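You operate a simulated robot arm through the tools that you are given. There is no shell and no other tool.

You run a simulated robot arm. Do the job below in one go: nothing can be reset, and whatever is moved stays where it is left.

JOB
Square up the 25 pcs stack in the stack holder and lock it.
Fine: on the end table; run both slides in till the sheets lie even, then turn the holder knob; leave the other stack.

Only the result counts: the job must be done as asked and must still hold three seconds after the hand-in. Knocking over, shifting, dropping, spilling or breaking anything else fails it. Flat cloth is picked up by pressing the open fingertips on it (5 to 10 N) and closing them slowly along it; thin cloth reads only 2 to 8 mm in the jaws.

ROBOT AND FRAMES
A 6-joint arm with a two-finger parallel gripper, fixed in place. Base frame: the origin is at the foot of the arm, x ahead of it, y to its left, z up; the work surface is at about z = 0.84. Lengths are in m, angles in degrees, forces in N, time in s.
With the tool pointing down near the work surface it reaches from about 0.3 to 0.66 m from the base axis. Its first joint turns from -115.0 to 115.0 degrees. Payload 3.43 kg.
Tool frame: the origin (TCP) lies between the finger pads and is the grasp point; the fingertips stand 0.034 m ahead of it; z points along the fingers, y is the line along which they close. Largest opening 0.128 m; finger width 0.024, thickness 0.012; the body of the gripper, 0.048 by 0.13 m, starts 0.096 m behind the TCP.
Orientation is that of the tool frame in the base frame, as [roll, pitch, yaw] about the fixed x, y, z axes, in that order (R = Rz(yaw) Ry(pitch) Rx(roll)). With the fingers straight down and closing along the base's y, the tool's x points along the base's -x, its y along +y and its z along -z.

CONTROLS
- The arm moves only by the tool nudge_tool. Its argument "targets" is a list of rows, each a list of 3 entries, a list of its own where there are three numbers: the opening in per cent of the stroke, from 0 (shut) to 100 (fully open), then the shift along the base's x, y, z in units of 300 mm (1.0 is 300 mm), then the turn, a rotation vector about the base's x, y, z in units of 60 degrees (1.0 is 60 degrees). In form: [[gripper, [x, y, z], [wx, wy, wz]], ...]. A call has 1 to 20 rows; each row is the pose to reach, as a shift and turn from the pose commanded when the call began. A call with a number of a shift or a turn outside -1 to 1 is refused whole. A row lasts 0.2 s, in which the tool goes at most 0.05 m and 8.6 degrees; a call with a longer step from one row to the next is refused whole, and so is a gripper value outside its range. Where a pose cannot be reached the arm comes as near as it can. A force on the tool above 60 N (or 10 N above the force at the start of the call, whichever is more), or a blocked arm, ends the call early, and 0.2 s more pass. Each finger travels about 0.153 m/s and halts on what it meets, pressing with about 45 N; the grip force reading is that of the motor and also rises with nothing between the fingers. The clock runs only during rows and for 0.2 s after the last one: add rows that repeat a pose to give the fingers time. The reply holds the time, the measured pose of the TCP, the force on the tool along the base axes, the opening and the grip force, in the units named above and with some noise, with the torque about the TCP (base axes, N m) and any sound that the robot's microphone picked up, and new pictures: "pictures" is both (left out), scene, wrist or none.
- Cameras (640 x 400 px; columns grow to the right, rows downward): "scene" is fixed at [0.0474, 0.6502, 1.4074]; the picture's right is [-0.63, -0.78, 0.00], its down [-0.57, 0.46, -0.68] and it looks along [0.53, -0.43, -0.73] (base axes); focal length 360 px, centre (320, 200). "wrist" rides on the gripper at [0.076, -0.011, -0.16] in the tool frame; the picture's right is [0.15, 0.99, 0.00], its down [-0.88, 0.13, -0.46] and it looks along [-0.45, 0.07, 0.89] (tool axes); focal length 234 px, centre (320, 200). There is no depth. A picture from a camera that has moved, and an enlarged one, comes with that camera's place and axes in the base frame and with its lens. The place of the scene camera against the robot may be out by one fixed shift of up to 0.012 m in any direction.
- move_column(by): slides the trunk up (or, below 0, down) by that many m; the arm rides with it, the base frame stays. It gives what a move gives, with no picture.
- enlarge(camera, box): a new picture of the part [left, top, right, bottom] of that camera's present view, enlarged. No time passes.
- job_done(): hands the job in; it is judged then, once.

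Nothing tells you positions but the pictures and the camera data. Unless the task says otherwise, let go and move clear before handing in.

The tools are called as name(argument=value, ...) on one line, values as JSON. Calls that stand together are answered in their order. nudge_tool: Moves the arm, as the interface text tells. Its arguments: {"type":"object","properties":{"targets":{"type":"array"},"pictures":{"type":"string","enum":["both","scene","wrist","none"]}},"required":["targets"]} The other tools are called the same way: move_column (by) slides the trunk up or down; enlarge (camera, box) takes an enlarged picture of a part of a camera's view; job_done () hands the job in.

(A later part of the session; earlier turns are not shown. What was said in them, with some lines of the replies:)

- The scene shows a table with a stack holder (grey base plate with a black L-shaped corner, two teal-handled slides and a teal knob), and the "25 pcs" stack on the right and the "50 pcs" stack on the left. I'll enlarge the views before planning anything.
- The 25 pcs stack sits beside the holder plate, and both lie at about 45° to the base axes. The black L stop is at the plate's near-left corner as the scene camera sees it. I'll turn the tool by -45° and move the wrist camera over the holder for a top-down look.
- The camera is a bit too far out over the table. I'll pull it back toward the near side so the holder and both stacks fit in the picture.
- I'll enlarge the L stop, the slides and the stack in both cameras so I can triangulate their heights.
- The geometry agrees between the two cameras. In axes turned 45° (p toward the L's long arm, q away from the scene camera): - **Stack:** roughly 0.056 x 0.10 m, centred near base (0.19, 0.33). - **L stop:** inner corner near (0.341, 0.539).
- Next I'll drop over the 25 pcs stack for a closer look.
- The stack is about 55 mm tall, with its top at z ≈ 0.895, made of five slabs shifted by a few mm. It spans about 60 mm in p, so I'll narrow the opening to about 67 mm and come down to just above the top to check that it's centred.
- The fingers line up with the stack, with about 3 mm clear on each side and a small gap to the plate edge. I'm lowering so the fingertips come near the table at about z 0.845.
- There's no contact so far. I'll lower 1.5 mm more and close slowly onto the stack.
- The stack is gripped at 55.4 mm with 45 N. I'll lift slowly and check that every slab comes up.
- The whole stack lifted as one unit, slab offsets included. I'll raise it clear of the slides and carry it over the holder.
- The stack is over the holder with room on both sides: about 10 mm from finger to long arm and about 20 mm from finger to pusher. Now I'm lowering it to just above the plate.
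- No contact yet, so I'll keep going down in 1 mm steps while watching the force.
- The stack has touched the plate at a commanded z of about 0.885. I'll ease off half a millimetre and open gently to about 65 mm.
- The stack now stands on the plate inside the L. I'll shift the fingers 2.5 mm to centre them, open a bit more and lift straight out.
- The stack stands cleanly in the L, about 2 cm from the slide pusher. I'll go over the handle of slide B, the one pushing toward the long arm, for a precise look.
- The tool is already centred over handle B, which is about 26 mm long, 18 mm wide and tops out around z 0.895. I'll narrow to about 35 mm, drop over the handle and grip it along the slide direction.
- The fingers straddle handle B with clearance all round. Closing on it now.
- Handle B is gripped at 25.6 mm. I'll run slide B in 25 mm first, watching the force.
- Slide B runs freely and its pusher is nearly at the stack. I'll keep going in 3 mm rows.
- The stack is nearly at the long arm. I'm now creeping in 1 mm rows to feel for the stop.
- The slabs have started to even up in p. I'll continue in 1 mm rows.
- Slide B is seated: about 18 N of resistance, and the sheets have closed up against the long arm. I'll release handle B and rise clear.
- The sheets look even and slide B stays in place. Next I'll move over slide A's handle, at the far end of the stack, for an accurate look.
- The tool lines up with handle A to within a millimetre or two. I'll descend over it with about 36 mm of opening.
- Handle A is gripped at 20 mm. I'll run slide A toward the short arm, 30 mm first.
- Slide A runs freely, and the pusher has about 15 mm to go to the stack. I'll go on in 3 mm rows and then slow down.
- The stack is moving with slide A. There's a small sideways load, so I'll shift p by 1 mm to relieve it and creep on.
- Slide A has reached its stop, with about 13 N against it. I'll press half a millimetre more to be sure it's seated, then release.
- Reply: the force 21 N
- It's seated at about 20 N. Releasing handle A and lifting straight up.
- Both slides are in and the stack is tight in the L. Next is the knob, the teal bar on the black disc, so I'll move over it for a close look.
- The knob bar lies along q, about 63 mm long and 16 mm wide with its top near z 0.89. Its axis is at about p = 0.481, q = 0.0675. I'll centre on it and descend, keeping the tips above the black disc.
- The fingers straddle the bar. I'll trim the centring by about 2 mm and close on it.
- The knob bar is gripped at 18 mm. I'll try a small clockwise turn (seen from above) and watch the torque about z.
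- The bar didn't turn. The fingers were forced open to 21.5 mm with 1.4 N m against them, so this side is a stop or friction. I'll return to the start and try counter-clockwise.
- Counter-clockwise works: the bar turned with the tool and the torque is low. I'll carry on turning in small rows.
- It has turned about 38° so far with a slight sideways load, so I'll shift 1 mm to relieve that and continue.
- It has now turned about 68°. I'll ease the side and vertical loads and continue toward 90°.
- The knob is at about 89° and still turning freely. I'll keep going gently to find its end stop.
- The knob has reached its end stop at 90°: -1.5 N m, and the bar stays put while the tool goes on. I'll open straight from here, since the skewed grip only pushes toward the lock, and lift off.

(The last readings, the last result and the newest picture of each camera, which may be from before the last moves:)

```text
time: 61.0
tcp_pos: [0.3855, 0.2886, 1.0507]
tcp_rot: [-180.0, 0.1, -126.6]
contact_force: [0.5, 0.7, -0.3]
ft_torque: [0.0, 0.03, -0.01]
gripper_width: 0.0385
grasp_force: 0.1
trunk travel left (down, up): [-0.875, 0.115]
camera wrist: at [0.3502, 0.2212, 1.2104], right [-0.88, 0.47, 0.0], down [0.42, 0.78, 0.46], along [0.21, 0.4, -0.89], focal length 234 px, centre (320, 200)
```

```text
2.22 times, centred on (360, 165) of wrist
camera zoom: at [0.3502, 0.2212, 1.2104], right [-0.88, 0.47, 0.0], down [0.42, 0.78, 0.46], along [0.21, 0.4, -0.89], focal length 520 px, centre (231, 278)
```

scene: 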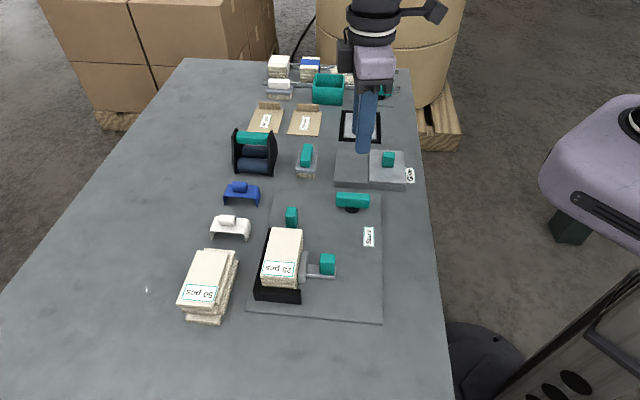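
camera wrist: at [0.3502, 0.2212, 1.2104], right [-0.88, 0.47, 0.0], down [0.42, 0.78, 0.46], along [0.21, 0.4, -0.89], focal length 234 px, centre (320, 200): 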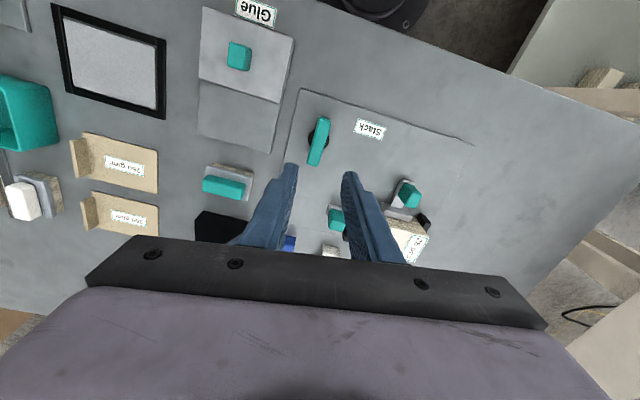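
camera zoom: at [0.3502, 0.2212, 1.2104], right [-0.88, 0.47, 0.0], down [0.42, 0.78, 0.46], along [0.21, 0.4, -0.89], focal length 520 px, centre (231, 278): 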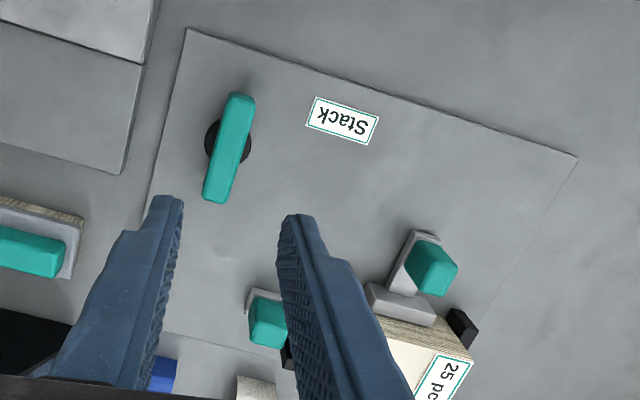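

The knob bar now lies across at 90°, with both slides in and the stack square. I'll swing the wrist camera back over the holder to check the fit before handing in.

nudge_tool(targets=[[30, [0, 0, 0.08], [0, 0, -0.125]], [30, [0, 0, 0.16], [0, 0, -0.25]], [30, [0, 0.05, 0.24], [0, 0, -0.375]], [30, [-0.03, 0.1, 0.3], [0, 0, -0.5]], [30, [-0.06, 0.15, 0.3], [0, 0, -0.625]], [30, [-0.09, 0.2, 0.3], [0, 0, -0.75]], [30, [-0.09, 0.22, 0.3], [0, 0, -0.875]]], pictures="none")

nudge_tool(targets=[[30, [-0.02, 0.05, 0], [0, 0, -0.125]], [30, [-0.04, 0.1, 0], [0, 0, -0.25]], [30, [-0.06, 0.15, 0], [0, 0, -0.375]], [30, [-0.08, 0.2, 0], [0, 0, -0.5]], [30, [-0.08, 0.22, 0], [0, 0, -0.625]], [30, [-0.08, 0.24, 0], [0, 0, -0.75]], [30, [-0.08, 0.24, 0], [0, 0, -0.765]], [30, [-0.08, 0.24, 0], [0, 0, -0.765]]])

enlarge(camera="wrist", box=[230, 45, 430, 185])

enlarge(camera="wrist", box=[280, 50, 400, 150])

enlarge(camera="scene", box=[240, 210, 350, 310])

```text
time: 62.6
tcp_pos: [0.3588, 0.3545, 1.1411]
tcp_rot: [179.9, 0.0, -179.3]
contact_force: [0.1, -0.6, 0.1]
ft_torque: [-0.03, 0.03, -0.02]
gripper_width: 0.0382
grasp_force: 0.0
trunk travel left (down, up): [-0.875, 0.115]
```

```text
time: 64.4
tcp_pos: [0.3361, 0.4272, 1.1404]
tcp_rot: [-180.0, -0.1, 134.9]
contact_force: [-0.7, -0.5, -0.7]
ft_torque: [-0.01, 0.0, 0.02]
gripper_width: 0.0384
grasp_force: 0.0
trunk travel left (down, up): [-0.875, 0.115]
camera wrist: at [0.2745, 0.4723, 1.3004], right [0.6, 0.8, 0.0], down [0.71, -0.53, 0.46], along [0.37, -0.27, -0.89], focal length 234 px, centre (320, 200)
```

scene: 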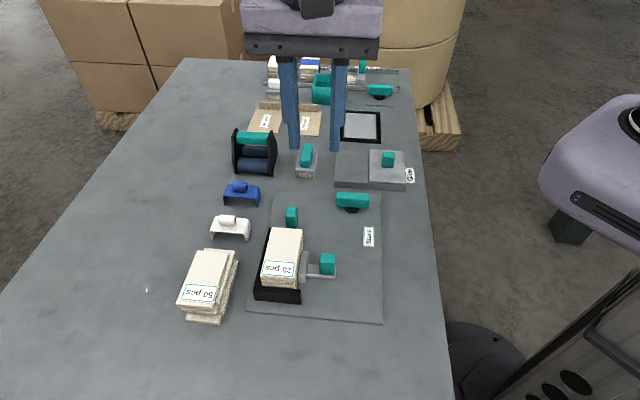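
wrist: 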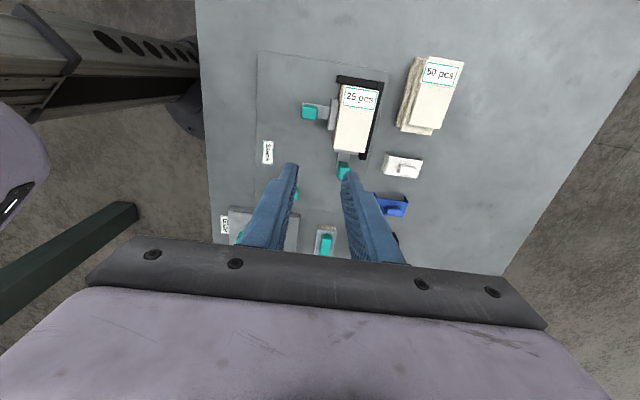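

```text
2.86 times, centred on (330, 115) of wrist
camera zoom: at [0.2745, 0.4723, 1.3004], right [0.6, 0.8, 0.0], down [0.71, -0.53, 0.46], along [0.37, -0.27, -0.89], focal length 669 px, centre (291, 443)
```

zoom: 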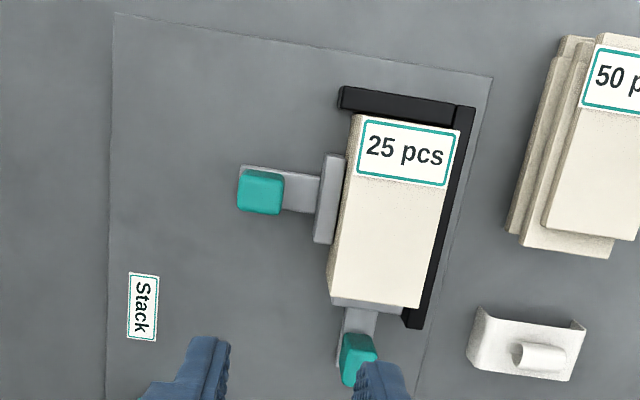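

```text
4.00 times, centred on (340, 100) of wrist
camera zoom: at [0.2745, 0.4723, 1.3004], right [0.6, 0.8, 0.0], down [0.71, -0.53, 0.46], along [0.37, -0.27, -0.89], focal length 937 px, centre (240, 600)
```

zoom: 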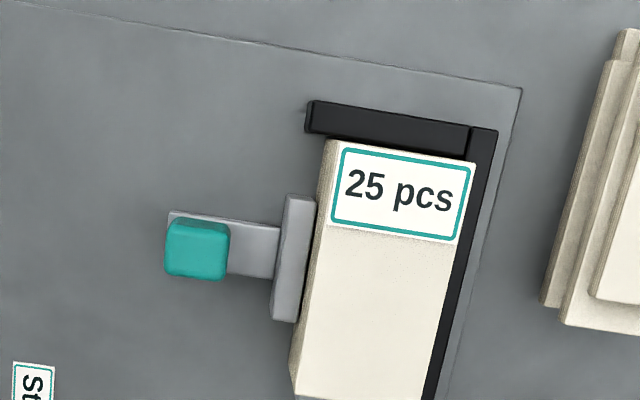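

```text
4.00 times, centred on (295, 260) of scene
camera zoom: at [0.0474, 0.6502, 1.4074], right [-0.63, -0.78, 0.0], down [-0.57, 0.46, -0.68], along [0.53, -0.43, -0.73], focal length 1439 px, centre (420, -40)
```

zoom: 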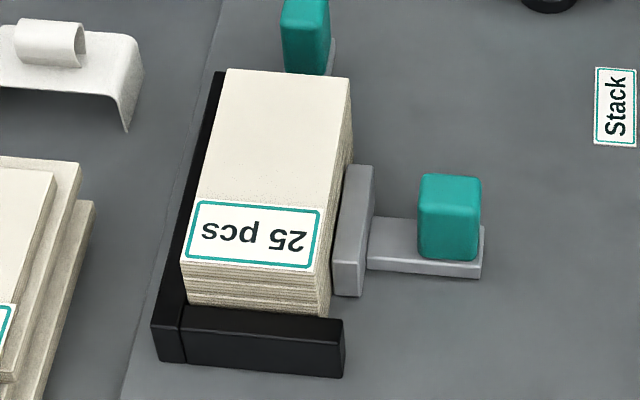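

The 25 pcs stack sits square in the L with both pushers against it, and the knob is at its 90° stop. The 50 pcs stack and everything else look unmoved, and the gripper is empty and clear, so I'm handing in.

job_done()

```text
The job is handed in.
```

I put the 25 pcs stack in the holder, ran both slides in until the sheets lay even, and turned the knob to lock it. I've handed the job in, but the reply gave no verdict.

- **Stack:** it stands in the corner of the black L. The pushers press it against both arms, and the sheet edges look flush in both cameras.
- **Slides:** each was pushed in until it met firm resistance, about 18–20 N.
- **Knob:** it would not turn clockwise, so I turned it counter-clockwise about 90° to its end stop.
- **Everything else:** the 50 pcs stack and the other items look unmoved in the last pictures. The gripper was empty and clear of the table.

I took the knob's end stop as locked. I didn't test that by pulling on the slides afterwards.
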